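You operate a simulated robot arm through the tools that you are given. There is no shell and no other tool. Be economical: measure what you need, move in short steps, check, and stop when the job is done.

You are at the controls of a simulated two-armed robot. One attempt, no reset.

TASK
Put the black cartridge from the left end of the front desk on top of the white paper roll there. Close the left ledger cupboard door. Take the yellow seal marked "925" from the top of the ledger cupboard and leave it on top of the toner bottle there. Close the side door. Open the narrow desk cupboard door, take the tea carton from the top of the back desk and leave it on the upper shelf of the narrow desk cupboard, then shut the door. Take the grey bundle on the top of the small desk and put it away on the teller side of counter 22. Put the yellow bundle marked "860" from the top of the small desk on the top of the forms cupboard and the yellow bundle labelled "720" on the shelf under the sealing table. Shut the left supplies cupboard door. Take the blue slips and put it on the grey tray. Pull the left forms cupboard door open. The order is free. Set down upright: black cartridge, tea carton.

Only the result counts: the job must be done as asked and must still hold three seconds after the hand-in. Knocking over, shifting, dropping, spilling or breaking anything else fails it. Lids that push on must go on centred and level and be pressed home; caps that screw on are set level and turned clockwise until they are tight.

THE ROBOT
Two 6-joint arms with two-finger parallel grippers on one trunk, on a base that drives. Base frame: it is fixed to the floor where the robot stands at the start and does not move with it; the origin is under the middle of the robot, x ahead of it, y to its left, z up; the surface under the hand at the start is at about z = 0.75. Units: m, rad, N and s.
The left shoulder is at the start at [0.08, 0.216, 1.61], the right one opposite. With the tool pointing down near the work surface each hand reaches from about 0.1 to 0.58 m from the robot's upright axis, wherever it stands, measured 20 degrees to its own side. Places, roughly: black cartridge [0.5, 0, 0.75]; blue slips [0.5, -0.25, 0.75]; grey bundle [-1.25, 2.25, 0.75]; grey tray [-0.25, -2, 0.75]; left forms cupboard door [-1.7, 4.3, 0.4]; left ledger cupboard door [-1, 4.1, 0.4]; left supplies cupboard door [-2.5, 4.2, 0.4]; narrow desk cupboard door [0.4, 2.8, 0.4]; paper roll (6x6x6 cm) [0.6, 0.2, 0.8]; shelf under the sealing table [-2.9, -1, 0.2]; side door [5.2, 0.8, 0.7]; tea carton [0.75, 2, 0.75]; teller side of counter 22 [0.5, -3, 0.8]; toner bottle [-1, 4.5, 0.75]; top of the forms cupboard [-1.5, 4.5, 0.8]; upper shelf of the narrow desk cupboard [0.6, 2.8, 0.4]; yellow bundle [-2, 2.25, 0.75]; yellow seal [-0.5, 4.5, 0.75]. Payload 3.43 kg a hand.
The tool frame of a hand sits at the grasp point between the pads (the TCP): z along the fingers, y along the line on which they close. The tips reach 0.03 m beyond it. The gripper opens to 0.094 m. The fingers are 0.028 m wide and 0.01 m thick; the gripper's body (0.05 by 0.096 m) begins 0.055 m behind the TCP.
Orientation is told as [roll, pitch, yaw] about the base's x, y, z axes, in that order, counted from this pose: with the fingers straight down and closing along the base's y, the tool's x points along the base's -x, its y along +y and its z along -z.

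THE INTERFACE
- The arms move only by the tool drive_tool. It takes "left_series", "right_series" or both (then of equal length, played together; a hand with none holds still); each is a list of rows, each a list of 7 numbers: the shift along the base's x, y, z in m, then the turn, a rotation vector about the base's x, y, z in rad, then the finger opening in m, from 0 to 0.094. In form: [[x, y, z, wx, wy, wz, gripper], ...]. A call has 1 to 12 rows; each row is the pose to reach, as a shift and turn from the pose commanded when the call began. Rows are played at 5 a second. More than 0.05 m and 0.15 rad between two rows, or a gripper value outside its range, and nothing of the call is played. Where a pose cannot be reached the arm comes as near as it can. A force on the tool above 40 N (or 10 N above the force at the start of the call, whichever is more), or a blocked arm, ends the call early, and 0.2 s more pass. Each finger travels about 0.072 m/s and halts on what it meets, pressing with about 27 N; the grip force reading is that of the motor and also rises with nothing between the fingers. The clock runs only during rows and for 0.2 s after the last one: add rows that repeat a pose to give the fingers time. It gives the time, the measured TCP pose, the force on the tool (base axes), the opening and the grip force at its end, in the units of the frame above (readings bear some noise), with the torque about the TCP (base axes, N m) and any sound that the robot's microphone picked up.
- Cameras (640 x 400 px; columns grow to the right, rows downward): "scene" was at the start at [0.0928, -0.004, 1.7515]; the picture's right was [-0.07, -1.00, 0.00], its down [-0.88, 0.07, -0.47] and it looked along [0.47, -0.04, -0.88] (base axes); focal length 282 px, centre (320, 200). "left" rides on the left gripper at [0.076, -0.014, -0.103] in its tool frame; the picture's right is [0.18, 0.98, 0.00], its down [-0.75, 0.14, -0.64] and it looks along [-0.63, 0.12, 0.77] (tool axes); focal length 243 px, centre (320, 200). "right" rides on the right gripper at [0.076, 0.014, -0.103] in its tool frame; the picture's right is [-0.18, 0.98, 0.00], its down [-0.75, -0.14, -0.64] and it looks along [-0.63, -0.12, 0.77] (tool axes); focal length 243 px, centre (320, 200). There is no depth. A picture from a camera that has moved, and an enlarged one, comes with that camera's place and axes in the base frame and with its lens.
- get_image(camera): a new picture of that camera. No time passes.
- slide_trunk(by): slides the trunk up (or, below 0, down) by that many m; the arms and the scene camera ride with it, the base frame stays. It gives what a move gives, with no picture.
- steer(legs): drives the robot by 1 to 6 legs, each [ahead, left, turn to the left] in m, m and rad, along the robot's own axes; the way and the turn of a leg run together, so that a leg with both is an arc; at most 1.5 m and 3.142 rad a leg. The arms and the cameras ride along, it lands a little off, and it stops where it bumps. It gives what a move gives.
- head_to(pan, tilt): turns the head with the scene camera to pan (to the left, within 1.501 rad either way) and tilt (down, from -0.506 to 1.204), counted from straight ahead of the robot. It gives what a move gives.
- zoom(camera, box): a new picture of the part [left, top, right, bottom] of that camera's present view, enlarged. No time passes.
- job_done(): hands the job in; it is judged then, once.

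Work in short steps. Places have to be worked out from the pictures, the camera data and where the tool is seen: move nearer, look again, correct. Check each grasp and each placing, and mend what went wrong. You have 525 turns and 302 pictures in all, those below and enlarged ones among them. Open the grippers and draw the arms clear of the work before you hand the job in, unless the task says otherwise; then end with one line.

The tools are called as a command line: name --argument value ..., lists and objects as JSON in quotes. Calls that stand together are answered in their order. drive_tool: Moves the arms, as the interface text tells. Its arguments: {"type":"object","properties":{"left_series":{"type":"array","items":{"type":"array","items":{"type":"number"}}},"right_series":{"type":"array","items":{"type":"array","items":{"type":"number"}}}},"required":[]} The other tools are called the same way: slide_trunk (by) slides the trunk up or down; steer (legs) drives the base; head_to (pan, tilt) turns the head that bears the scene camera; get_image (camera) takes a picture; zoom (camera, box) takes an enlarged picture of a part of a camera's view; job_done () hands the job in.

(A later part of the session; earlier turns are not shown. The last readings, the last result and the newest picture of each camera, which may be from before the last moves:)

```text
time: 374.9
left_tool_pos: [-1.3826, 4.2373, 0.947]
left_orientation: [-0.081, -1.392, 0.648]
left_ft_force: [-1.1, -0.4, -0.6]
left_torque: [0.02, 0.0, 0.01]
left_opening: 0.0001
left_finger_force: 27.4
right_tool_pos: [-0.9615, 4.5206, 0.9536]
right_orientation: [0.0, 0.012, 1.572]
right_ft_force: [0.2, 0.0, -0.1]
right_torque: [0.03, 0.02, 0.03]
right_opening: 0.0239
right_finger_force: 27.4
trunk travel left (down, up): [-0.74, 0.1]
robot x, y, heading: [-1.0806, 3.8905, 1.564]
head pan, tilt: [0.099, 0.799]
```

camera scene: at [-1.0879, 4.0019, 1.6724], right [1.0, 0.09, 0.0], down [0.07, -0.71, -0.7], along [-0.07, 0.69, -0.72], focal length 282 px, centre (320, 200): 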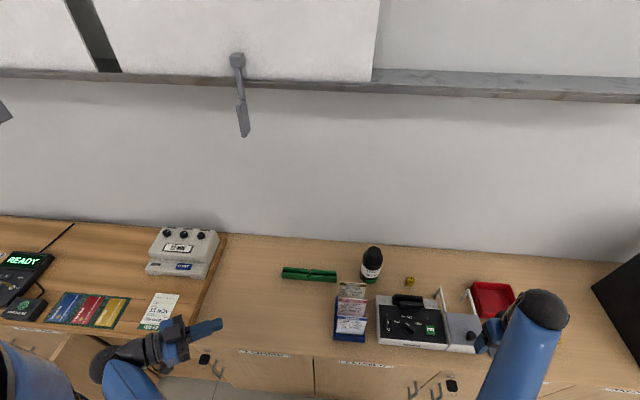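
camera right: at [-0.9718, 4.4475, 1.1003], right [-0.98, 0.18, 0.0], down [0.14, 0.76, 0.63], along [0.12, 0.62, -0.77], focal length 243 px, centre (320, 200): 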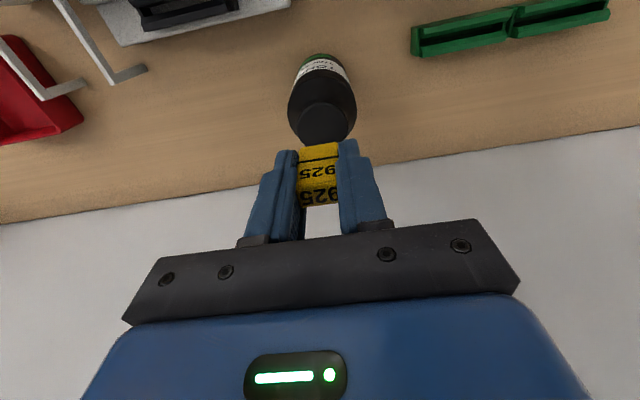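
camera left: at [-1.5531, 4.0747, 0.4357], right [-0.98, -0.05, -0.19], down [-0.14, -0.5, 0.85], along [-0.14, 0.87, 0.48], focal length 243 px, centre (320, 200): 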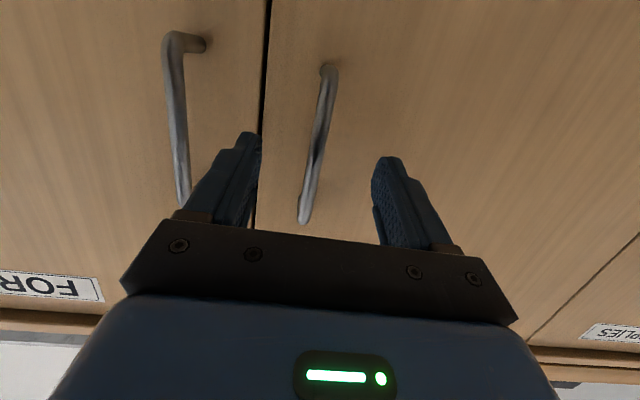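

drive_tool --right_series '[[0, 0, -0.002, 0, 0, 0, 0.01], [0, 0, -0.004, 0, 0, 0, 0.01], [0, 0, -0.004, 0, 0, 0, 0.01]]'

```text
time: 375.7
left_tool_pos: [-1.3839, 4.2375, 0.948]
left_orientation: [-0.082, -1.392, 0.647]
left_ft_force: [-0.1, -0.1, -0.5]
left_torque: [0.02, 0.03, -0.02]
left_opening: 0.0
left_finger_force: 26.9
right_tool_pos: [-0.96, 4.5187, 0.9483]
right_orientation: [0.001, 0.011, 1.571]
right_ft_force: [-0.1, 0.9, 0.0]
right_torque: [0.01, 0.0, 0.0]
right_opening: 0.0238
right_finger_force: 27.2
trunk travel left (down, up): [-0.74, 0.1]
robot x, y, heading: [-1.0805, 3.8897, 1.561]
head pan, tilt: [0.099, 0.799]
```

drive_tool --right_series '[[0, 0.001, -0.002, 0, 0, 0, 0.01], [0, 0.001, -0.003, 0, 0, 0, 0.01], [0, 0.001, -0.003, 0, 0, 0, 0.01]]'

zoom --camera "scene" --box '[330, 220, 410, 270]'

```text
time: 376.5
left_tool_pos: [-1.3833, 4.2373, 0.9476]
left_orientation: [-0.082, -1.392, 0.647]
left_ft_force: [-0.4, 0.2, 0.0]
left_torque: [0.01, 0.0, 0.01]
left_opening: 0.0
left_finger_force: 27.4
right_tool_pos: [-0.9626, 4.5205, 0.9462]
right_orientation: [0.0, 0.012, 1.571]
right_ft_force: [-0.4, -0.6, -0.8]
right_torque: [0.01, -0.01, -0.01]
right_opening: 0.0236
right_finger_force: 26.8
trunk travel left (down, up): [-0.74, 0.1]
robot x, y, heading: [-1.0823, 3.8894, 1.565]
head pan, tilt: [0.099, 0.799]
```

```text
8.00 times, centred on (370, 245) of scene
camera zoom: at [-1.0878, 4.0024, 1.6723], right [1.0, 0.09, 0.0], down [0.07, -0.71, -0.7], along [-0.07, 0.69, -0.72], focal length 2256 px, centre (-80, -160)
```

zoom: 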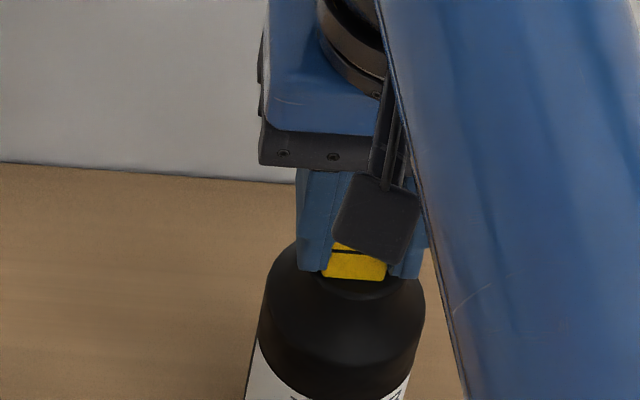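

Still no contact. Continue lowering 4 mm in small steps.

drive_tool --right_series '[[0, 0, -0.001, 0, 0, 0, 0.01], [0, 0, -0.002, 0, 0, 0, 0.01], [0, 0, -0.003, 0, 0, 0, 0.01], [0, 0, -0.004, 0, 0, 0, 0.01], [0, 0, -0.004, 0, 0, 0, 0.01]]'

```text
time: 377.7
left_tool_pos: [-1.3841, 4.2356, 0.9494]
left_orientation: [-0.073, -1.392, 0.639]
left_ft_force: [-0.1, 0.2, -0.1]
left_torque: [0.0, 0.02, 0.04]
left_opening: 0.0
left_finger_force: 27.0
right_tool_pos: [-0.9632, 4.5204, 0.9453]
right_orientation: [0.0, 0.005, 1.572]
right_ft_force: [1.2, 2.3, 21.3]
right_torque: [0.09, -0.04, -0.01]
right_opening: 0.0239
right_finger_force: 26.9
trunk travel left (down, up): [-0.74, 0.1]
robot x, y, heading: [-1.0776, 3.8917, 1.567]
head pan, tilt: [0.099, 0.799]
```

Contact (21 N). I unload 3 mm, open gently, and rise straight up.

drive_tool --right_series '[[0, 0, 0.002, 0, 0, 0, 0.01], [0, 0, 0.003, 0, 0, 0, 0.01], [0, 0, 0.003, 0, 0, 0, 0.025], [0, 0, 0.003, 0, 0, 0, 0.035], [0, 0, 0.003, 0, 0, 0, 0.05], [0, 0, 0.003, 0, 0, 0, 0.06], [0, 0, 0.02, 0, 0, 0, 0.06], [0, 0, 0.06, 0, 0, 0, 0.06], [0, 0, 0.1, 0, 0, 0, 0.06]]'

get_image --camera "right"

zoom --camera "scene" --box '[330, 220, 410, 270]'

```text
time: 379.7
left_tool_pos: [-1.3828, 4.2387, 0.9475]
left_orientation: [-0.083, -1.392, 0.649]
left_ft_force: [0.3, -0.4, -0.7]
left_torque: [-0.01, -0.03, -0.01]
left_opening: 0.0002
left_finger_force: 26.7
right_tool_pos: [-0.9628, 4.5209, 1.0428]
right_orientation: [0.0, 0.013, 1.569]
right_ft_force: [0.6, -0.6, -0.4]
right_torque: [0.0, 0.01, 0.01]
right_opening: 0.06
right_finger_force: 0.1
trunk travel left (down, up): [-0.74, 0.1]
robot x, y, heading: [-1.0817, 3.8882, 1.566]
head pan, tilt: [0.099, 0.799]
```

```text
175 pictures are left
camera right: at [-0.9752, 4.4458, 1.1458], right [-0.98, 0.18, 0.0], down [0.14, 0.76, 0.63], along [0.12, 0.62, -0.77], focal length 243 px, centre (320, 200)
```

right: 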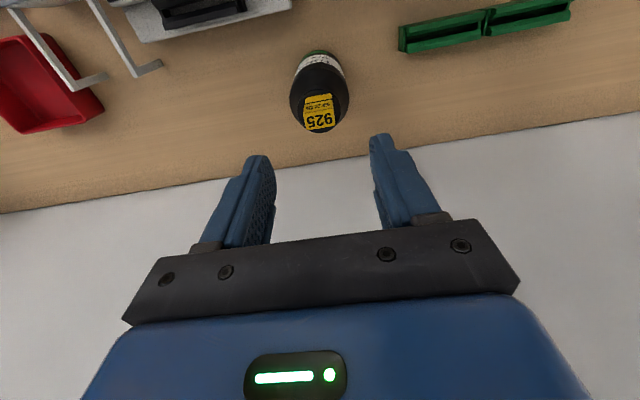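

```text
8.00 times, centred on (370, 245) of scene
camera zoom: at [-1.0881, 4.0023, 1.6723], right [1.0, 0.09, 0.0], down [0.07, -0.71, -0.7], along [-0.07, 0.69, -0.72], focal length 2256 px, centre (-80, -160)
```

zoom: 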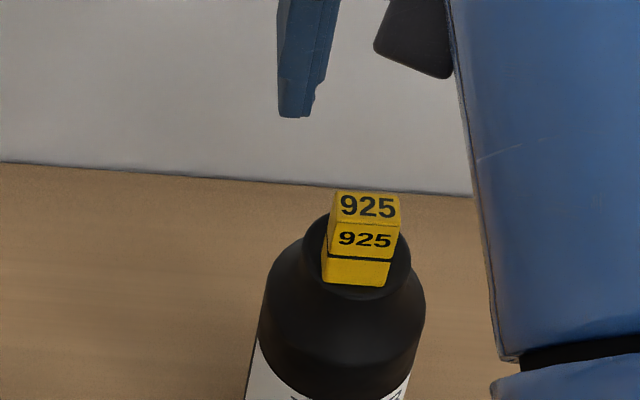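

Seal 925 rests on the toner cap. I lift the right hand away, back off and turn around to face the small desk.

drive_tool --right_series '[[0.02, -0.04, 0.0, 0, 0, 0, 0.06], [0.04, -0.08, 0.0, 0, 0, 0, 0.06], [0.06, -0.12, 0.0, 0, 0, 0, 0.08], [0.08, -0.16, 0.0, 0, 0, 0, 0.08]]'

steer --legs '[[-0.65, 0, 0]]'

drive_tool --left_series '[[0.01, 0.01, 0.01, 0, 0, 0.125, 0.02], [0.02, 0.02, 0.02, 0, 0, 0.25, 0.04], [0.03, 0.03, 0.03, 0, 0, 0.375, 0.06], [0.04, 0.04, 0.03, 0, 0, 0.5, 0.08], [0.05, 0.05, 0.03, 0, 0, 0.625, 0.08], [0.06, 0.06, 0.03, 0, 0, 0.75, 0.08], [0.07, 0.07, 0.03, 0, 0, 0.875, 0.08], [0.08, 0.08, 0.03, 0, 0, 1.0, 0.08]]'

drive_tool --left_series '[[0, 0.0, 0, -0.14, 0, 0, 0.08], [0, 0.0, 0, -0.28, 0, 0, 0.08], [0, 0.0, 0, -0.42, 0, 0, 0.08], [0, 0.0, 0, -0.56, 0, 0, 0.08], [0, 0.0, 0, -0.7, 0, 0, 0.08], [0, 0.0, 0, -0.84, 0, 0, 0.08], [0, 0.0, 0, -0.98, 0, 0, 0.08], [0, 0.0, 0, -1.12, 0, 0, 0.08], [0, 0.0, 0, -1.26, 0, 0, 0.08], [0, 0.0, 0, -1.39, 0, 0, 0.08]]'

steer --legs '[[0, 0, 3.14], [0, -0.3, 0]]'

head_to --pan 0 --tilt 0.7

get_image --camera "scene"

```text
time: 380.7
left_tool_pos: [-1.3832, 4.2358, 0.9483]
left_orientation: [-0.074, -1.393, 0.638]
left_ft_force: [0.0, -0.5, 0.5]
left_torque: [-0.06, 0.0, 0.0]
left_opening: 0.0
left_finger_force: 27.2
right_tool_pos: [-0.8894, 4.3997, 0.9627]
right_orientation: [0.003, 0.007, 1.572]
right_ft_force: [0.3, -0.1, 0.5]
right_torque: [0.04, -0.01, -0.01]
right_opening: 0.0799
right_finger_force: 0.0
right hand out of reach, approached as far as the arm can: row 1, 2, 3, 4
trunk travel left (down, up): [-0.74, 0.1]
robot x, y, heading: [-1.0799, 3.8955, 1.562]
head pan, tilt: [0.099, 0.799]
```

```text
time: 384.3
left_tool_pos: [-1.3877, 3.5907, 0.9466]
left_orientation: [-0.086, -1.391, 0.658]
left_ft_force: [-0.3, 0.7, 1.0]
left_torque: [0.03, -0.01, 0.0]
left_opening: 0.0
left_finger_force: 27.0
right_tool_pos: [-0.8932, 3.7576, 0.9619]
right_orientation: [0.002, 0.01, 1.576]
right_ft_force: [0.2, -0.5, 0.4]
right_torque: [0.0, -0.01, 0.0]
right_opening: 0.0799
right_finger_force: 0.0
trunk travel left (down, up): [-0.74, 0.1]
robot x, y, heading: [-1.0765, 3.2436, 1.57]
head pan, tilt: [0.099, 0.799]
```

```text
time: 385.3
left_tool_pos: [-1.4063, 3.6736, 1.0246]
left_orientation: [0.824, -1.352, 0.234]
left_ft_force: [0.0, -0.2, 0.3]
left_torque: [0.0, 0.0, 0.02]
left_opening: 0.0801
left_finger_force: 0.1
right_tool_pos: [-0.8932, 3.7568, 0.9619]
right_orientation: [0.0, 0.008, 1.576]
right_ft_force: [-0.4, 0.2, 0.5]
right_torque: [0.0, 0.02, -0.03]
right_opening: 0.0797
right_finger_force: 0.1
trunk travel left (down, up): [-0.74, 0.1]
robot x, y, heading: [-1.0805, 3.2461, 1.573]
head pan, tilt: [0.099, 0.799]
stopped in row 4 (left hand): the arm was blocked; the commanded pose is now the measured one
```

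```text
time: 387.5
left_tool_pos: [-1.3793, 3.7133, 0.934]
left_orientation: [-0.477, -0.128, 1.361]
left_ft_force: [0.0, -0.4, 0.2]
left_torque: [-0.01, -0.06, 0.0]
left_opening: 0.0799
left_finger_force: 0.1
left hand out of reach, approached as far as the arm can: row 8, 9, 10
right_tool_pos: [-0.8942, 3.7575, 0.9621]
right_orientation: [-0.001, 0.008, 1.577]
right_ft_force: [-0.4, -1.5, -0.4]
right_torque: [-0.01, 0.03, 0.05]
right_opening: 0.0799
right_finger_force: 0.0
trunk travel left (down, up): [-0.74, 0.1]
robot x, y, heading: [-1.076, 3.2457, 1.57]
head pan, tilt: [0.099, 0.799]
```

```text
time: 396.8
left_tool_pos: [-1.0975, 2.7768, 0.9336]
left_orientation: [-0.48, -0.131, -1.815]
left_ft_force: [0.5, 0.5, -0.7]
left_torque: [0.02, 0.03, 0.01]
left_opening: 0.0799
left_finger_force: 0.0
right_tool_pos: [-1.5837, 2.7519, 0.9626]
right_orientation: [-0.002, 0.009, -1.599]
right_ft_force: [0.5, 0.1, -0.3]
right_torque: [-0.04, 0.02, -0.02]
right_opening: 0.08
right_finger_force: 0.0
trunk travel left (down, up): [-0.74, 0.1]
robot x, y, heading: [-1.3801, 3.2566, -1.599]
head pan, tilt: [0.099, 0.799]
```

```text
time: 397.5
left_tool_pos: [-1.0988, 2.7784, 0.9335]
left_orientation: [-0.477, -0.13, -1.816]
left_ft_force: [0.0, -0.7, 0.2]
left_torque: [0.0, 0.01, -0.03]
left_opening: 0.08
left_finger_force: 0.1
right_tool_pos: [-1.5842, 2.7508, 0.9619]
right_orientation: [0.0, 0.008, -1.598]
right_ft_force: [-0.4, -0.5, 0.4]
right_torque: [0.0, 0.01, -0.01]
right_opening: 0.0798
right_finger_force: 0.0
trunk travel left (down, up): [-0.74, 0.1]
robot x, y, heading: [-1.3818, 3.257, -1.607]
head pan, tilt: [0.0, 0.7]
```

```text
173 pictures are left
camera scene: at [-1.3851, 3.1414, 1.6805], right [-1.0, 0.03, 0.0], down [0.02, 0.64, -0.76], along [-0.03, -0.76, -0.64], focal length 282 px, centre (320, 200)
```

scene: 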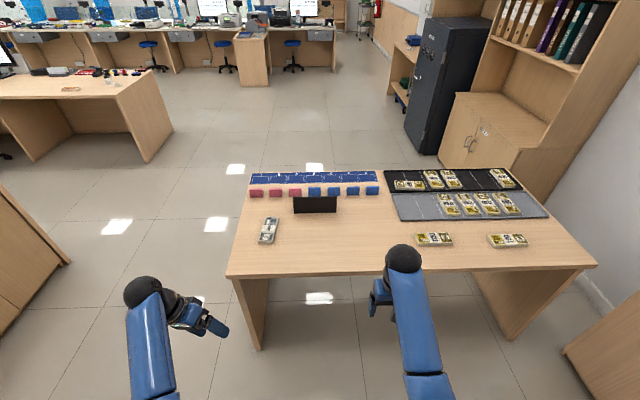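

Facing the small desk. I zoom to read the bundles.

zoom --camera "scene" --box '[380, 160, 556, 270]'

zoom --camera "scene" --box '[230, 165, 390, 265]'

zoom --camera "scene" --box '[360, 0, 520, 160]'

```text
3.64 times, centred on (468, 215) of scene
camera zoom: at [-1.3851, 3.1414, 1.6805], right [-1.0, 0.03, 0.0], down [0.02, 0.64, -0.76], along [-0.03, -0.76, -0.64], focal length 1025 px, centre (-218, 146)
```

zoom: 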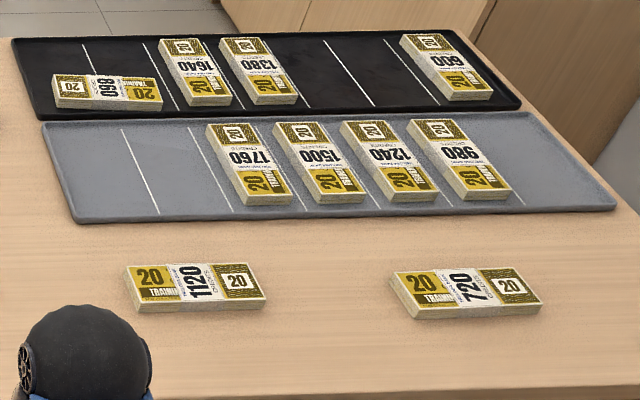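

```text
4.00 times, centred on (310, 215) of scene
camera zoom: at [-1.3851, 3.1414, 1.6805], right [-1.0, 0.03, 0.0], down [0.02, 0.64, -0.76], along [-0.03, -0.76, -0.64], focal length 1128 px, centre (360, 140)
```

zoom: 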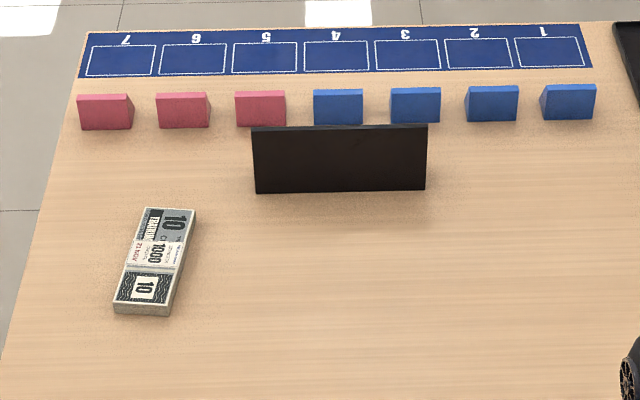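

```text
2.50 times, centred on (440, 80) of scene
camera zoom: at [-1.3851, 3.1414, 1.6805], right [-1.0, 0.03, 0.0], down [0.02, 0.64, -0.76], along [-0.03, -0.76, -0.64], focal length 705 px, centre (20, 500)
```

zoom: 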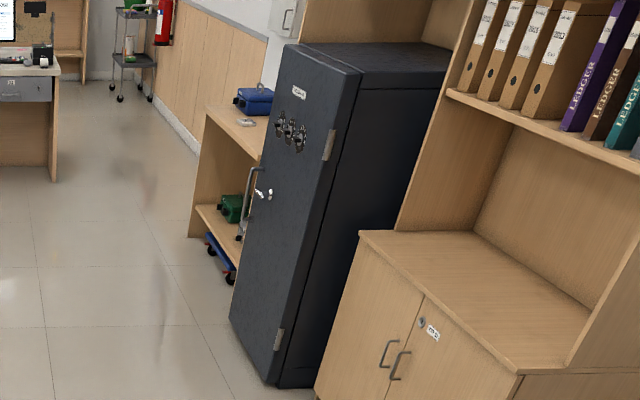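

720 lies at ≈(−2.234, 2.345), grey at ≈(−1.19, 2.258), 860 in the black tray at ≈(−1.907, 1.965), best reached from the south side. I drive around the desk to its south.

steer --legs '[[0, 0, 0.036], [0, 0.85, 0], [1.5, 0, 0], [0.5, 0, 0], [0, 0, 3.14], [0, 1.3, 0]]'

get_image --camera "scene"

```text
time: 425.4
left_tool_pos: [-2.1281, 1.7162, 0.9348]
left_orientation: [-0.479, -0.13, 1.367]
left_ft_force: [0.3, 0.5, 0.9]
left_torque: [0.0, -0.01, 0.02]
left_opening: 0.0801
left_finger_force: 0.0
right_tool_pos: [-1.6435, 1.7631, 0.9613]
right_orientation: [0.0, 0.01, 1.584]
right_ft_force: [-0.3, -0.2, -0.5]
right_torque: [-0.04, -0.04, 0.03]
right_opening: 0.0799
right_finger_force: 0.1
trunk travel left (down, up): [-0.74, 0.1]
robot x, y, heading: [-1.8275, 1.2508, 1.578]
head pan, tilt: [0.0, 0.7]
```

```text
169 pictures are left
camera scene: at [-1.8283, 1.3663, 1.6806], right [1.0, 0.01, 0.0], down [0.0, -0.64, -0.76], along [-0.01, 0.76, -0.64], focal length 282 px, centre (320, 200)
```

scene: 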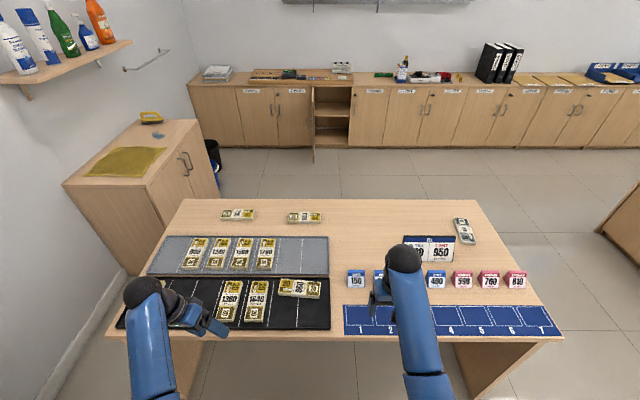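

I zoom in on the black tray to verify bundle 860.

zoom --camera "scene" --box '[210, 220, 354, 340]'

```text
3.33 times, centred on (282, 280) of scene
camera zoom: at [-1.8283, 1.3663, 1.6806], right [1.0, 0.01, 0.0], down [0.0, -0.64, -0.76], along [-0.01, 0.76, -0.64], focal length 940 px, centre (447, -67)
```

zoom: 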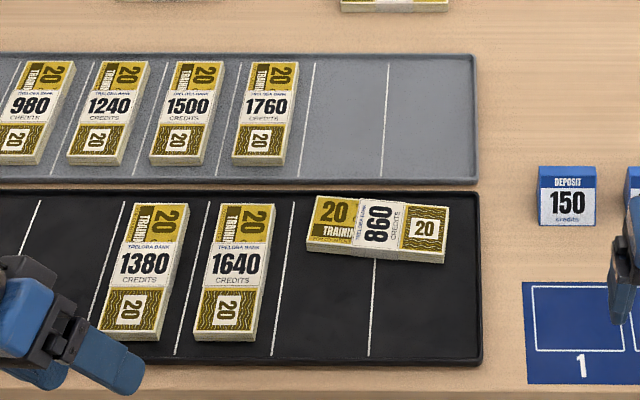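

It is 860: centre ≈(−1.914, 1.944), ≈15×6.5 cm, yaw −.087. I drive so the right hand is above it and turn the hand 90°.

steer --legs '[[0.18, 0.27, 0]]'

drive_tool --right_series '[[0, 0, 0, 0, 0, 0.14, 0.09], [0, 0, 0, 0, 0, 0.28, 0.09], [0, 0, 0, 0, 0, 0.42, 0.09], [0, 0, 0, 0, 0, 0.56, 0.09], [0, 0, 0, 0, 0, 0.7, 0.09], [0, 0, 0, 0, 0, 0.84, 0.09], [0, 0, 0, 0, 0, 0.98, 0.09], [0, 0, 0, 0, 0, 1.12, 0.09], [0, 0, 0, 0, 0, 1.26, 0.09], [0, 0, 0, 0, 0, 1.38, 0.09], [0, 0, 0, 0, 0, 1.48, 0.09], [0, 0, 0, 0, 0, 1.48, 0.09]]'

get_image --camera "right"

get_image --camera "scene"

```text
time: 427.5
left_tool_pos: [-2.3968, 1.8932, 0.9334]
left_orientation: [-0.478, -0.132, 1.368]
left_ft_force: [0.4, 0.1, -0.7]
left_torque: [0.01, -0.02, -0.02]
left_opening: 0.0799
left_finger_force: 0.0
right_tool_pos: [-1.9121, 1.9396, 0.9626]
right_orientation: [0.001, 0.007, 1.584]
right_ft_force: [0.1, -0.3, 0.0]
right_torque: [0.01, 0.02, 0.01]
right_opening: 0.0799
right_finger_force: 0.1
trunk travel left (down, up): [-0.74, 0.1]
robot x, y, heading: [-2.0997, 1.427, 1.575]
head pan, tilt: [0.0, 0.7]
```

```text
time: 430.1
left_tool_pos: [-2.3979, 1.8936, 0.9337]
left_orientation: [-0.479, -0.13, 1.369]
left_ft_force: [-0.6, -0.8, 0.2]
left_torque: [0.03, -0.02, -0.03]
left_opening: 0.0797
left_finger_force: 0.1
right_tool_pos: [-1.9135, 1.9402, 0.9633]
right_orientation: [0.0, 0.008, 3.068]
right_ft_force: [-0.4, 0.4, 0.1]
right_torque: [-0.01, -0.02, -0.03]
right_opening: 0.09
right_finger_force: 0.1
trunk travel left (down, up): [-0.74, 0.1]
robot x, y, heading: [-2.1001, 1.4294, 1.582]
head pan, tilt: [0.0, 0.7]
```

```text
167 pictures are left
camera right: at [-1.8387, 1.9207, 1.0648], right [-0.26, -0.97, 0.0], down [-0.75, 0.2, 0.64], along [-0.61, 0.16, -0.77], focal length 243 px, centre (320, 200)
```

right: 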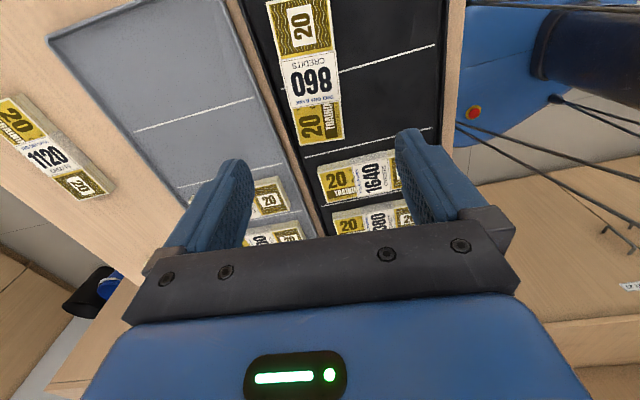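

```text
166 pictures are left
camera scene: at [-2.0998, 1.5438, 1.6806], right [1.0, 0.01, 0.0], down [0.0, -0.64, -0.76], along [-0.01, 0.76, -0.64], focal length 282 px, centre (320, 200)
```

scene: 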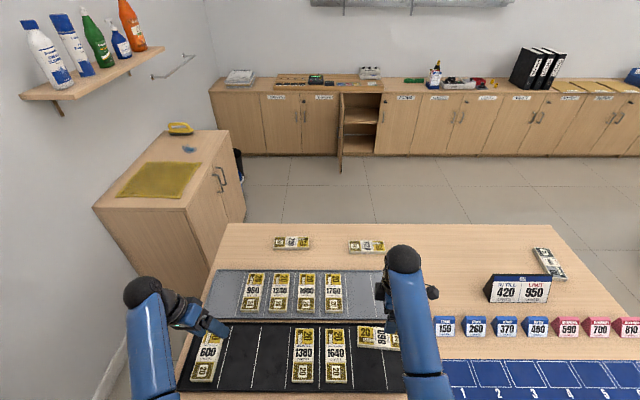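

Bundle centre ≈(−1.905, 1.947), ~5.7 cm wide. I descend with 8 cm opening, tips just above the tray rim.

drive_tool --right_series '[[0.004, 0.006, -0.04, 0, 0, 0, 0.08], [0.004, 0.006, -0.08, 0, 0, 0, 0.08], [0.004, 0.006, -0.12, 0, 0, 0, 0.08], [0.004, 0.006, -0.155, 0, 0, 0, 0.08], [0.004, 0.006, -0.165, 0, 0, 0, 0.08], [0.004, 0.006, -0.165, 0, 0, 0, 0.08]]'

zoom --camera "right" --box '[160, 20, 480, 240]'

```text
time: 431.5
left_tool_pos: [-2.3982, 1.8917, 0.9346]
left_orientation: [-0.478, -0.13, 1.369]
left_ft_force: [0.0, 0.0, 0.4]
left_torque: [-0.03, -0.02, 0.02]
left_opening: 0.0799
left_finger_force: 0.1
right_tool_pos: [-1.911, 1.9457, 0.7958]
right_orientation: [0.001, 0.007, 3.065]
right_ft_force: [-0.1, 0.1, 0.3]
right_torque: [0.0, 0.06, 0.03]
right_opening: 0.0801
right_finger_force: 0.0
trunk travel left (down, up): [-0.74, 0.1]
robot x, y, heading: [-2.1001, 1.4266, 1.581]
head pan, tilt: [0.0, 0.7]
```

```text
1.82 times, centred on (320, 130) of right
camera zoom: at [-1.8349, 1.9261, 0.8989], right [-0.26, -0.97, 0.0], down [-0.75, 0.2, 0.64], along [-0.61, 0.17, -0.77], focal length 441 px, centre (320, 327)
```

zoom: 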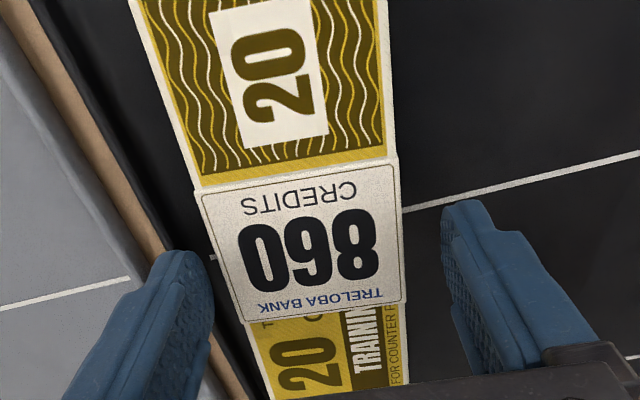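

Well placed. I lower 3 mm, close on the bundle, and lift a bit.

drive_tool --right_series '[[0, 0, -0.003, 0, 0, 0, 0.07], [0, 0, -0.003, 0, 0, 0, 0.05], [0, 0, -0.003, 0, 0, 0, 0.045], [0, 0, -0.003, 0, 0, 0, 0.045], [0, 0, 0.02, 0, 0, 0, 0.045], [0, 0, 0.06, 0, 0, 0, 0.045], [0, 0, 0.1, 0, 0, 0, 0.045], [0, 0, 0.15, 0, 0, 0, 0.045]]'

get_image --camera "right"

```text
time: 433.3
left_tool_pos: [-2.3999, 1.8931, 0.9344]
left_orientation: [-0.478, -0.13, 1.368]
left_ft_force: [0.3, -0.1, 0.5]
left_torque: [0.0, 0.01, 0.02]
left_opening: 0.0801
left_finger_force: 0.1
right_tool_pos: [-1.9102, 1.9462, 0.9475]
right_orientation: [0.002, 0.008, 3.064]
right_ft_force: [0.7, -0.1, -1.1]
right_torque: [0.03, 0.0, 0.01]
right_opening: 0.0592
right_finger_force: 27.3
trunk travel left (down, up): [-0.74, 0.1]
robot x, y, heading: [-2.0962, 1.4284, 1.577]
head pan, tilt: [0.0, 0.7]
```

```text
164 pictures are left
camera right: at [-1.8351, 1.9269, 1.0503], right [-0.26, -0.97, 0.0], down [-0.75, 0.2, 0.64], along [-0.61, 0.16, -0.77], focal length 243 px, centre (320, 200)
```

right: 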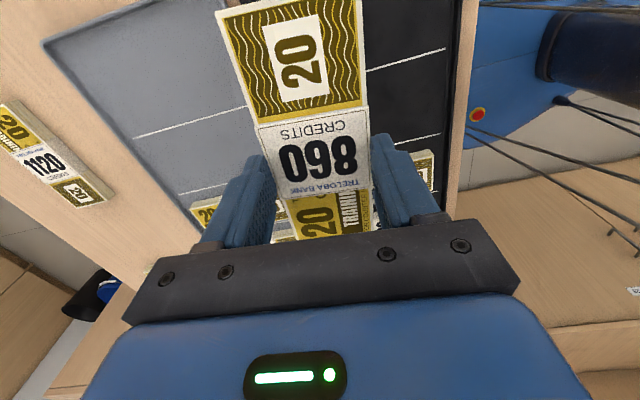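

860 held. I drive around to the forms cupboard.

steer --legs '[[-0.1, 0, 0], [0, -1.5, 0], [1.5, -0.08, 0], [0.5, 0, 0], [0, 0.95, 0]]'

head_to --pan 0 --tilt 0.85

get_image --camera "scene"

```text
refused: leg 3 is longer than a leg can be; nothing moved
```

```text
time: 434.0
left_tool_pos: [-2.3986, 1.8936, 0.9343]
left_orientation: [-0.481, -0.131, 1.368]
left_ft_force: [-0.1, 0.5, 0.2]
left_torque: [0.03, 0.0, -0.01]
left_opening: 0.0798
left_finger_force: 0.0
right_tool_pos: [-1.9102, 1.9475, 0.9472]
right_orientation: [-0.002, 0.008, 3.064]
right_ft_force: [-0.2, 0.8, -1.2]
right_torque: [-0.03, 0.0, 0.01]
right_opening: 0.0593
right_finger_force: 27.1
trunk travel left (down, up): [-0.74, 0.1]
robot x, y, heading: [-2.0947, 1.428, 1.576]
head pan, tilt: [0.0, 0.85]
```

```text
163 pictures are left
camera scene: at [-2.0998, 1.5372, 1.6683], right [1.0, 0.01, 0.0], down [0.01, -0.75, -0.66], along [0.0, 0.66, -0.75], focal length 282 px, centre (320, 200)
```

scene: 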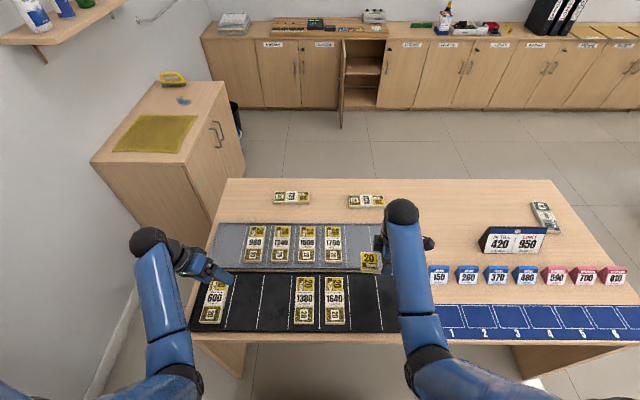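

One leg was too long; I repeat with legal legs.

steer --legs '[[-0.3, 0, 0], [0, -1.5, 0], [0, -0.1, 0], [1.5, 0, 0], [0.65, 0, 0], [0, 0.97, 0]]'

get_image --camera "scene"

```text
time: 458.7
left_tool_pos: [-1.7607, 3.7506, 0.9345]
left_orientation: [-0.479, -0.131, 1.358]
left_ft_force: [0.0, 0.7, -0.5]
left_torque: [-0.02, 0.02, 0.01]
left_opening: 0.08
left_finger_force: 0.1
right_tool_pos: [-1.2714, 3.7995, 0.9486]
right_orientation: [0.0, 0.008, 3.053]
right_ft_force: [-1.0, -0.3, -1.1]
right_torque: [0.02, -0.02, -0.01]
right_opening: 0.0592
right_finger_force: 27.0
trunk travel left (down, up): [-0.74, 0.1]
robot x, y, heading: [-1.4659, 3.2829, 1.571]
head pan, tilt: [0.0, 0.85]
```

```text
162 pictures are left
camera scene: at [-1.4639, 3.3919, 1.6683], right [1.0, 0.0, 0.0], down [0.0, -0.75, -0.66], along [0.0, 0.66, -0.75], focal length 282 px, centre (320, 200)
```

scene: 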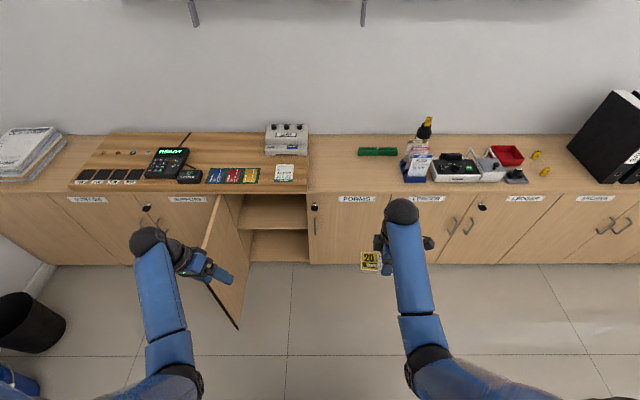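

Free spot right of the board: target (−1.385, 4.40). I drive forward 0.58 m and shift the hand 8 cm left.

steer --legs '[[0.59, 0.04, 0]]'

drive_tool --right_series '[[-0.04, 0.005, -0.02, 0, 0, 0.03, 0.045], [-0.078, 0.01, -0.05, 0, 0, 0.06, 0.045], [-0.078, 0.01, -0.09, 0, 0, 0.088, 0.045], [-0.078, 0.01, -0.12, 0, 0, 0.088, 0.045]]'

get_image --camera "right"

get_image --camera "scene"

```text
time: 462.1
left_tool_pos: [-1.7948, 4.3424, 0.9357]
left_orientation: [-0.478, -0.134, 1.353]
left_ft_force: [0.2, -0.4, 0.0]
left_torque: [0.01, -0.02, 0.0]
left_opening: 0.0803
left_finger_force: 0.0
right_tool_pos: [-1.3058, 4.3893, 0.9487]
right_orientation: [0.002, 0.008, 3.05]
right_ft_force: [-0.8, 0.0, -0.8]
right_torque: [0.02, -0.02, 0.0]
right_opening: 0.0591
right_finger_force: 27.1
trunk travel left (down, up): [-0.74, 0.1]
robot x, y, heading: [-1.5021, 3.8714, 1.559]
head pan, tilt: [0.0, 0.85]
```

```text
time: 463.1
left_tool_pos: [-1.7945, 4.3431, 0.9349]
left_orientation: [-0.478, -0.13, 1.352]
left_ft_force: [-0.4, 0.5, 0.2]
left_torque: [-0.01, -0.01, 0.02]
left_opening: 0.0801
left_finger_force: 0.1
right_tool_pos: [-1.3833, 4.3992, 0.8269]
right_orientation: [-0.002, 0.007, 3.138]
right_ft_force: [-0.1, 0.2, -2.2]
right_torque: [0.0, 0.02, 0.02]
right_opening: 0.0592
right_finger_force: 26.6
trunk travel left (down, up): [-0.74, 0.1]
robot x, y, heading: [-1.5012, 3.8668, 1.562]
head pan, tilt: [0.0, 0.85]
```

```text
161 pictures are left
camera right: at [-1.3068, 4.3846, 0.9297], right [-0.19, -0.98, 0.0], down [-0.76, 0.14, 0.64], along [-0.62, 0.12, -0.77], focal length 243 px, centre (320, 200)
```

right: 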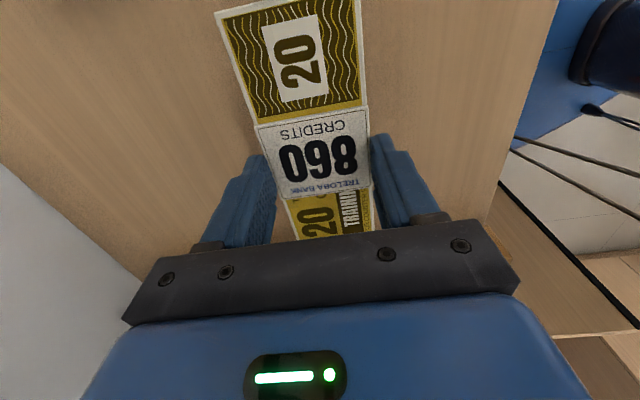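

```text
160 pictures are left
camera scene: at [-1.5008, 3.9836, 1.6683], right [1.0, -0.01, 0.0], down [-0.01, -0.75, -0.66], along [0.01, 0.66, -0.75], focal length 282 px, centre (320, 200)
```

scene: 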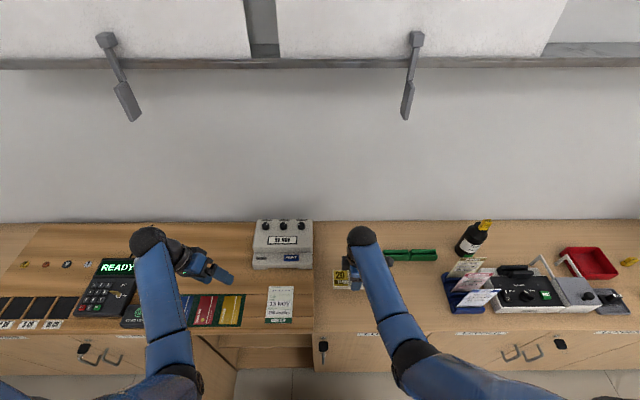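

Clear of the board and green boxes. I lower to the surface.

drive_tool --right_series '[[0, 0, -0.02, 0, 0, 0, 0.045], [0, 0, -0.034, 0, 0, 0, 0.045], [0, 0, -0.038, 0, 0, 0, 0.045], [0, 0, -0.04, 0, 0, 0, 0.045], [0, 0, -0.04, 0, 0, 0, 0.045]]'

```text
time: 464.3
left_tool_pos: [-1.7951, 4.3423, 0.9344]
left_orientation: [-0.477, -0.133, 1.352]
left_ft_force: [-1.2, 0.5, 0.4]
left_torque: [0.04, -0.01, -0.02]
left_opening: 0.0801
left_finger_force: 0.1
right_tool_pos: [-1.3832, 4.4, 0.7893]
right_orientation: [-0.007, 0.009, 3.137]
right_ft_force: [4.0, 0.3, 18.8]
right_torque: [-0.12, -0.18, -0.03]
right_opening: 0.059
right_finger_force: 27.0
trunk travel left (down, up): [-0.74, 0.1]
robot x, y, heading: [-1.4972, 3.8723, 1.562]
head pan, tilt: [0.0, 0.85]
```

Contact. I unload, release, and rise.

drive_tool --right_series '[[0, 0, 0.002, 0, 0, 0, 0.045], [0, 0, 0.002, 0, 0, 0, 0.06], [0, 0, 0.002, 0, 0, 0, 0.08], [0, 0, 0.002, 0, 0, 0, 0.085], [0, 0, 0.03, 0, 0, 0, 0.085], [0, 0, 0.07, 0, 0, 0, 0.085], [0, 0, 0.11, 0, 0, 0, 0.085], [0.02, -0.02, 0.15, 0, 0, 0, 0.085]]'

get_image --camera "right"

```text
time: 466.1
left_tool_pos: [-1.7948, 4.3425, 0.9349]
left_orientation: [-0.479, -0.133, 1.351]
left_ft_force: [0.9, 0.5, 0.6]
left_torque: [0.02, -0.03, 0.05]
left_opening: 0.0801
left_finger_force: 0.0
right_tool_pos: [-1.3638, 4.3769, 0.9392]
right_orientation: [0.001, 0.007, 3.136]
right_ft_force: [-0.3, -1.1, 0.0]
right_torque: [0.02, 0.01, 0.01]
right_opening: 0.0847
right_finger_force: 0.2
trunk travel left (down, up): [-0.74, 0.1]
robot x, y, heading: [-1.5007, 3.8738, 1.562]
head pan, tilt: [0.0, 0.85]
```

```text
159 pictures are left
camera right: at [-1.2858, 4.3632, 1.0412], right [-0.19, -0.98, 0.0], down [-0.76, 0.14, 0.64], along [-0.62, 0.12, -0.77], focal length 243 px, centre (320, 200)
```

right: 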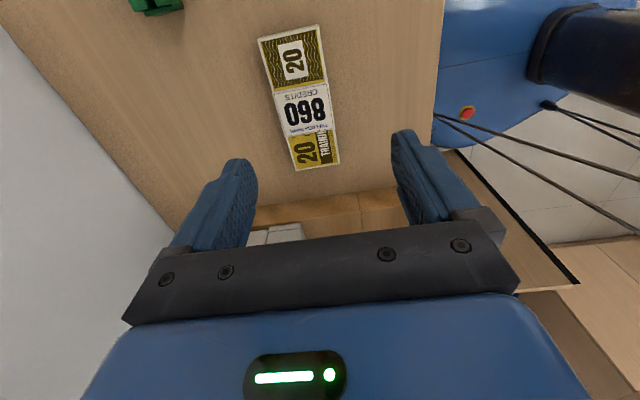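

860 is on the forms cupboard. I back off, level the left hand, and turn around to the small desk's north side.

steer --legs '[[-0.6, 0, 0]]'

drive_tool --left_series '[[0, 0, 0.01, -0.005, 0.1, 0.042, 0.08], [0, 0, 0.02, -0.01, 0.2, 0.084, 0.08], [0, 0, 0.03, -0.016, 0.3, 0.127, 0.08], [0, 0, 0.04, -0.021, 0.4, 0.169, 0.08], [0, 0, 0.04, -0.026, 0.4955, 0.211, 0.08]]'

steer --legs '[[0, 0, 3.14], [0.2, 0.1, 0]]'

get_image --camera "scene"

```text
time: 469.5
left_tool_pos: [-1.8005, 3.7414, 0.9343]
left_orientation: [-0.478, -0.129, 1.353]
left_ft_force: [0.4, -0.2, -0.4]
left_torque: [0.0, -0.01, 0.02]
left_opening: 0.0801
left_finger_force: 0.1
right_tool_pos: [-1.3684, 3.7768, 0.9375]
right_orientation: [0.001, 0.009, 3.139]
right_ft_force: [0.5, -0.4, 0.0]
right_torque: [-0.03, -0.01, 0.03]
right_opening: 0.0852
right_finger_force: 0.2
trunk travel left (down, up): [-0.74, 0.1]
robot x, y, heading: [-1.5031, 3.2717, 1.567]
head pan, tilt: [0.0, 0.85]
```

```text
time: 470.7
left_tool_pos: [-1.8006, 3.7436, 0.9651]
left_orientation: [0.015, -0.043, 1.528]
left_ft_force: [0.3, 0.5, -0.4]
left_torque: [-0.02, 0.0, 0.01]
left_opening: 0.08
left_finger_force: 0.1
left hand out of reach, approached as far as the arm can: row 2, 3, 4, 5
right_tool_pos: [-1.3681, 3.7763, 0.9374]
right_orientation: [0.0, 0.006, 3.139]
right_ft_force: [-0.4, 0.2, 0.3]
right_torque: [0.01, 0.01, 0.02]
right_opening: 0.0848
right_finger_force: 0.1
trunk travel left (down, up): [-0.74, 0.1]
robot x, y, heading: [-1.506, 3.2675, 1.562]
head pan, tilt: [0.0, 0.85]
```

```text
time: 479.7
left_tool_pos: [-1.1181, 2.5989, 0.9671]
left_orientation: [0.013, -0.045, -1.624]
left_ft_force: [0.1, -0.2, 0.7]
left_torque: [-0.04, -0.03, 0.03]
left_opening: 0.0799
left_finger_force: 0.1
right_tool_pos: [-1.552, 2.5697, 0.939]
right_orientation: [-0.001, 0.006, -0.012]
right_ft_force: [-0.4, 0.6, -0.4]
right_torque: [-0.03, -0.02, 0.0]
right_opening: 0.0852
right_finger_force: 0.1
trunk travel left (down, up): [-0.74, 0.1]
robot x, y, heading: [-1.4123, 3.0719, -1.581]
head pan, tilt: [0.0, 0.85]
```

```text
158 pictures are left
camera scene: at [-1.4139, 2.9677, 1.6687], right [-1.0, 0.01, 0.0], down [0.01, 0.75, -0.66], along [-0.01, -0.66, -0.75], focal length 282 px, centre (320, 200)
```

scene: 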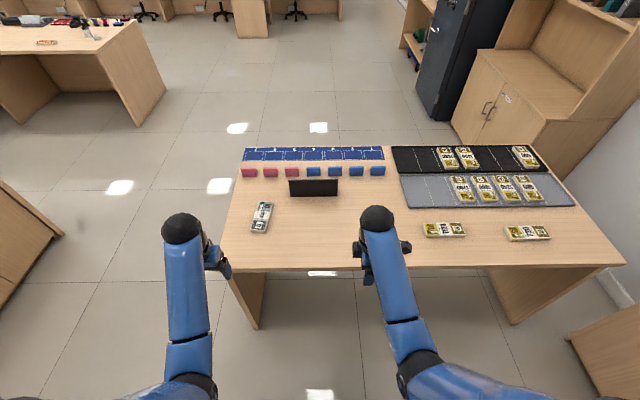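

Grey bundle centre ≈(−1.19, 2.26), axis ~0.13 rad off y. I drive 0.32 m forward, and align the left hand over it.

steer --legs '[[0.32, 0, 0]]'

drive_tool --left_series '[[-0.02, -0.006, -0.01, 0.015, 0.004, -0.026, 0.09], [-0.045, -0.012, -0.02, 0.03, 0.007, -0.05, 0.09], [-0.07, -0.018, -0.05, 0.0456, 0.0106, -0.077, 0.09]]'

get_image --camera "left"

get_image --camera "scene"

```text
time: 481.9
left_tool_pos: [-1.1215, 2.2801, 0.9664]
left_orientation: [0.01, -0.044, -1.623]
left_ft_force: [-0.2, 0.1, -0.7]
left_torque: [0.04, -0.05, 0.03]
left_opening: 0.08
left_finger_force: 0.1
right_tool_pos: [-1.5546, 2.2501, 0.9381]
right_orientation: [-0.002, 0.01, -0.01]
right_ft_force: [-0.1, 0.7, 0.3]
right_torque: [-0.03, 0.01, 0.02]
right_opening: 0.0852
right_finger_force: 0.2
trunk travel left (down, up): [-0.74, 0.1]
robot x, y, heading: [-1.4173, 2.7507, -1.58]
head pan, tilt: [0.0, 0.85]
```

```text
time: 482.6
left_tool_pos: [-1.191, 2.2598, 0.9148]
left_orientation: [-0.001, 0.004, -1.699]
left_ft_force: [0.0, 0.4, -0.6]
left_torque: [-0.01, -0.04, 0.01]
left_opening: 0.0899
left_finger_force: 0.1
right_tool_pos: [-1.5536, 2.2467, 0.9378]
right_orientation: [0.002, 0.008, -0.01]
right_ft_force: [0.1, -1.0, 0.0]
right_torque: [0.02, 0.01, -0.02]
right_opening: 0.0851
right_finger_force: 0.1
trunk travel left (down, up): [-0.74, 0.1]
robot x, y, heading: [-1.4152, 2.7518, -1.585]
head pan, tilt: [0.0, 0.85]
```

```text
157 pictures are left
camera left: at [-1.195, 2.3364, 1.0182], right [1.0, 0.06, 0.0], down [0.05, -0.77, 0.64], along [0.04, -0.64, -0.77], focal length 243 px, centre (320, 200)
```

left: 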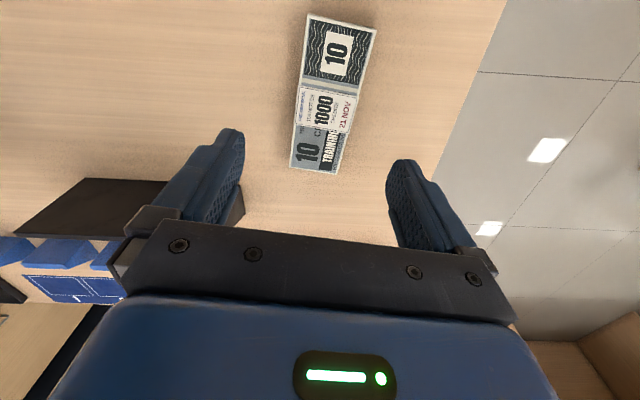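

```text
156 pictures are left
camera scene: at [-1.4167, 2.6429, 1.6682], right [-1.0, 0.01, 0.0], down [0.01, 0.75, -0.66], along [-0.01, -0.66, -0.75], focal length 282 px, centre (320, 200)
```

scene: 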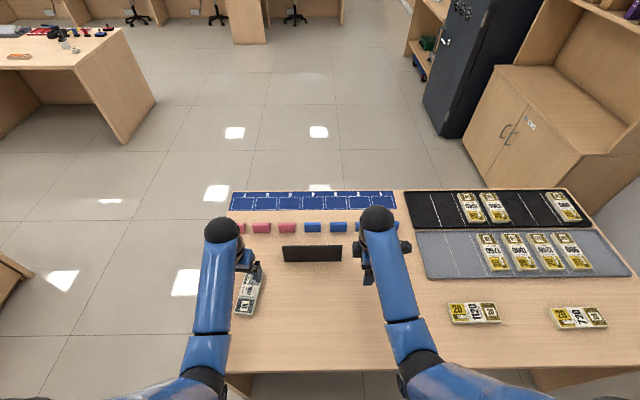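

Grey bundle centre ≈(−1.184, 2.252), aligned. I descend and grip it.

drive_tool --left_series '[[0.007, -0.006, -0.04, 0, 0, 0.01, 0.085], [0.007, -0.006, -0.08, 0, 0, 0.01, 0.085], [0.007, -0.006, -0.115, 0, 0, 0.01, 0.085], [0.007, -0.006, -0.127, 0, 0, 0.01, 0.085], [0.007, -0.006, -0.127, 0, 0, 0.01, 0.085]]'

zoom --camera "left" --box '[160, 20, 480, 240]'

```text
time: 483.9
left_tool_pos: [-1.1855, 2.2534, 0.7895]
left_orientation: [-0.003, 0.002, -1.688]
left_ft_force: [-0.3, 0.8, -0.3]
left_torque: [-0.02, 0.0, 0.0]
left_opening: 0.0851
left_finger_force: 0.1
right_tool_pos: [-1.555, 2.2481, 0.9374]
right_orientation: [-0.001, 0.008, -0.012]
right_ft_force: [0.2, 0.6, 0.0]
right_torque: [-0.01, -0.05, 0.0]
right_opening: 0.0848
right_finger_force: 0.1
trunk travel left (down, up): [-0.74, 0.1]
robot x, y, heading: [-1.4116, 2.7526, -1.58]
head pan, tilt: [0.0, 0.85]
```

```text
1.82 times, centred on (320, 130) of left
camera zoom: at [-1.1888, 2.3299, 0.8915], right [1.0, 0.07, 0.0], down [0.05, -0.77, 0.64], along [0.04, -0.64, -0.77], focal length 441 px, centre (320, 327)
```

zoom: 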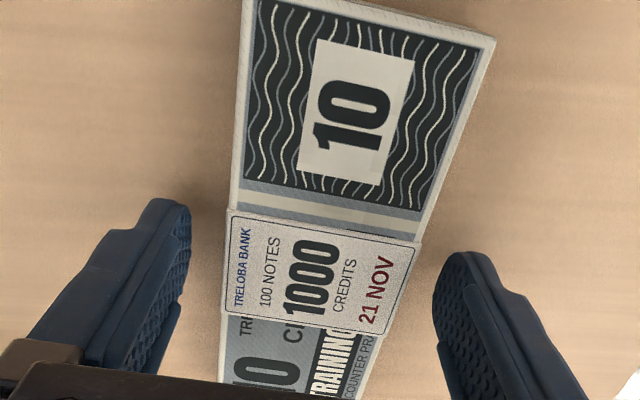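

drive_tool --left_series '[[0, 0, -0.002, 0, 0, 0, 0.07], [0, 0, -0.002, 0, 0, 0, 0.05], [0, 0, -0.002, 0, 0, 0, 0.045], [0, 0, -0.002, 0, 0, 0, 0.045], [0, 0, 0.02, 0, 0, 0, 0.045], [0, 0, 0.06, 0, 0, 0, 0.045], [0, 0, 0.1, 0, 0, 0, 0.045], [0, 0, 0.15, 0, 0, 0, 0.045]]'

get_image --camera "left"

```text
time: 485.6
left_tool_pos: [-1.1865, 2.2547, 0.9387]
left_orientation: [-0.005, 0.003, -1.688]
left_ft_force: [0.1, 0.1, -0.9]
left_torque: [0.0, 0.02, 0.0]
left_opening: 0.0594
left_finger_force: 27.2
right_tool_pos: [-1.5558, 2.2491, 0.9388]
right_orientation: [0.002, 0.01, -0.011]
right_ft_force: [-0.4, 0.7, 1.3]
right_torque: [0.04, -0.02, -0.01]
right_opening: 0.0851
right_finger_force: 0.1
trunk travel left (down, up): [-0.74, 0.1]
robot x, y, heading: [-1.4113, 2.7516, -1.583]
head pan, tilt: [0.0, 0.85]
```

```text
154 pictures are left
camera left: at [-1.1906, 2.3313, 1.0422], right [1.0, 0.07, 0.0], down [0.05, -0.77, 0.64], along [0.04, -0.64, -0.77], focal length 243 px, centre (320, 200)
```

left: 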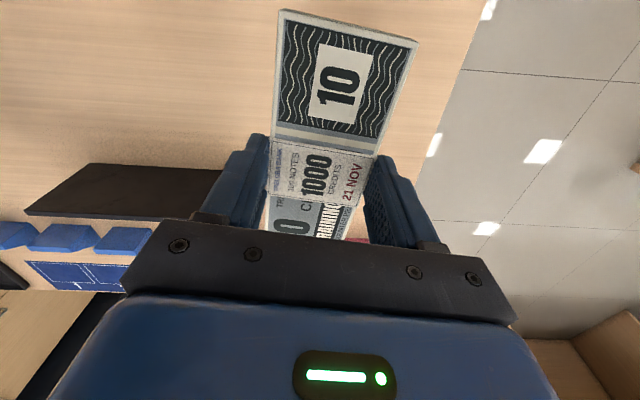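

Grey held. I shift right 0.67 m for the 720 bundle.

steer --legs '[[-0.09, 0, 0], [0, -0.665, 0]]'

get_image --camera "right"

get_image --camera "scene"

```text
time: 490.0
left_tool_pos: [-1.8427, 2.3534, 0.938]
left_orientation: [-0.003, 0.004, -1.69]
left_ft_force: [0.0, 0.1, -2.2]
left_torque: [0.0, 0.05, -0.01]
left_opening: 0.0591
left_finger_force: 27.3
right_tool_pos: [-2.2106, 2.3463, 0.9378]
right_orientation: [0.003, 0.009, -0.01]
right_ft_force: [-0.2, -0.3, -0.4]
right_torque: [0.03, 0.0, 0.01]
right_opening: 0.085
right_finger_force: 0.0
trunk travel left (down, up): [-0.74, 0.1]
robot x, y, heading: [-2.0706, 2.8502, -1.586]
head pan, tilt: [0.0, 0.85]
```

```text
153 pictures are left
camera right: at [-2.2842, 2.3618, 1.0405], right [0.2, 0.98, 0.0], down [0.76, -0.15, 0.63], along [0.62, -0.12, -0.77], focal length 243 px, centre (320, 200)
```

right: 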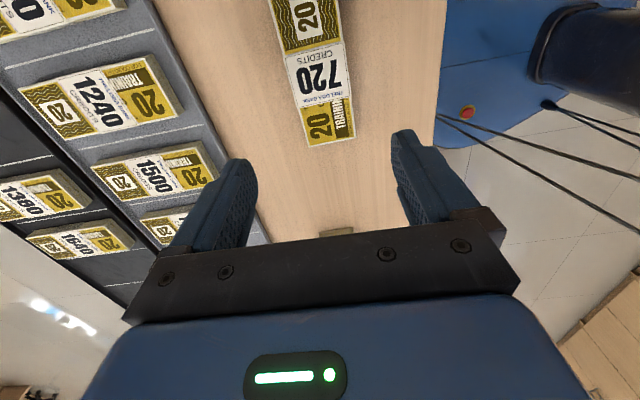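

```text
152 pictures are left
camera scene: at [-2.0714, 2.7425, 1.6683], right [-1.0, 0.01, 0.0], down [0.01, 0.75, -0.66], along [-0.01, -0.66, -0.75], focal length 282 px, centre (320, 200)
```

scene: 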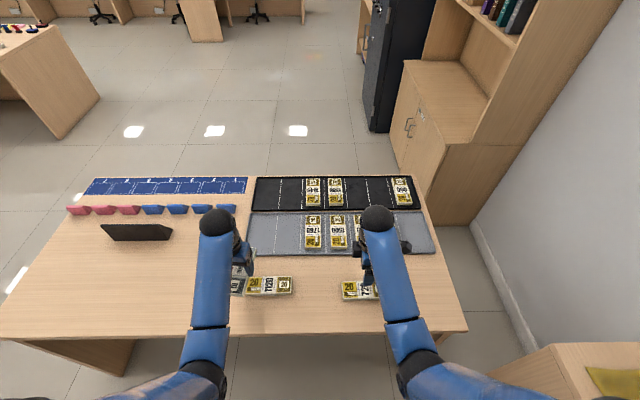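

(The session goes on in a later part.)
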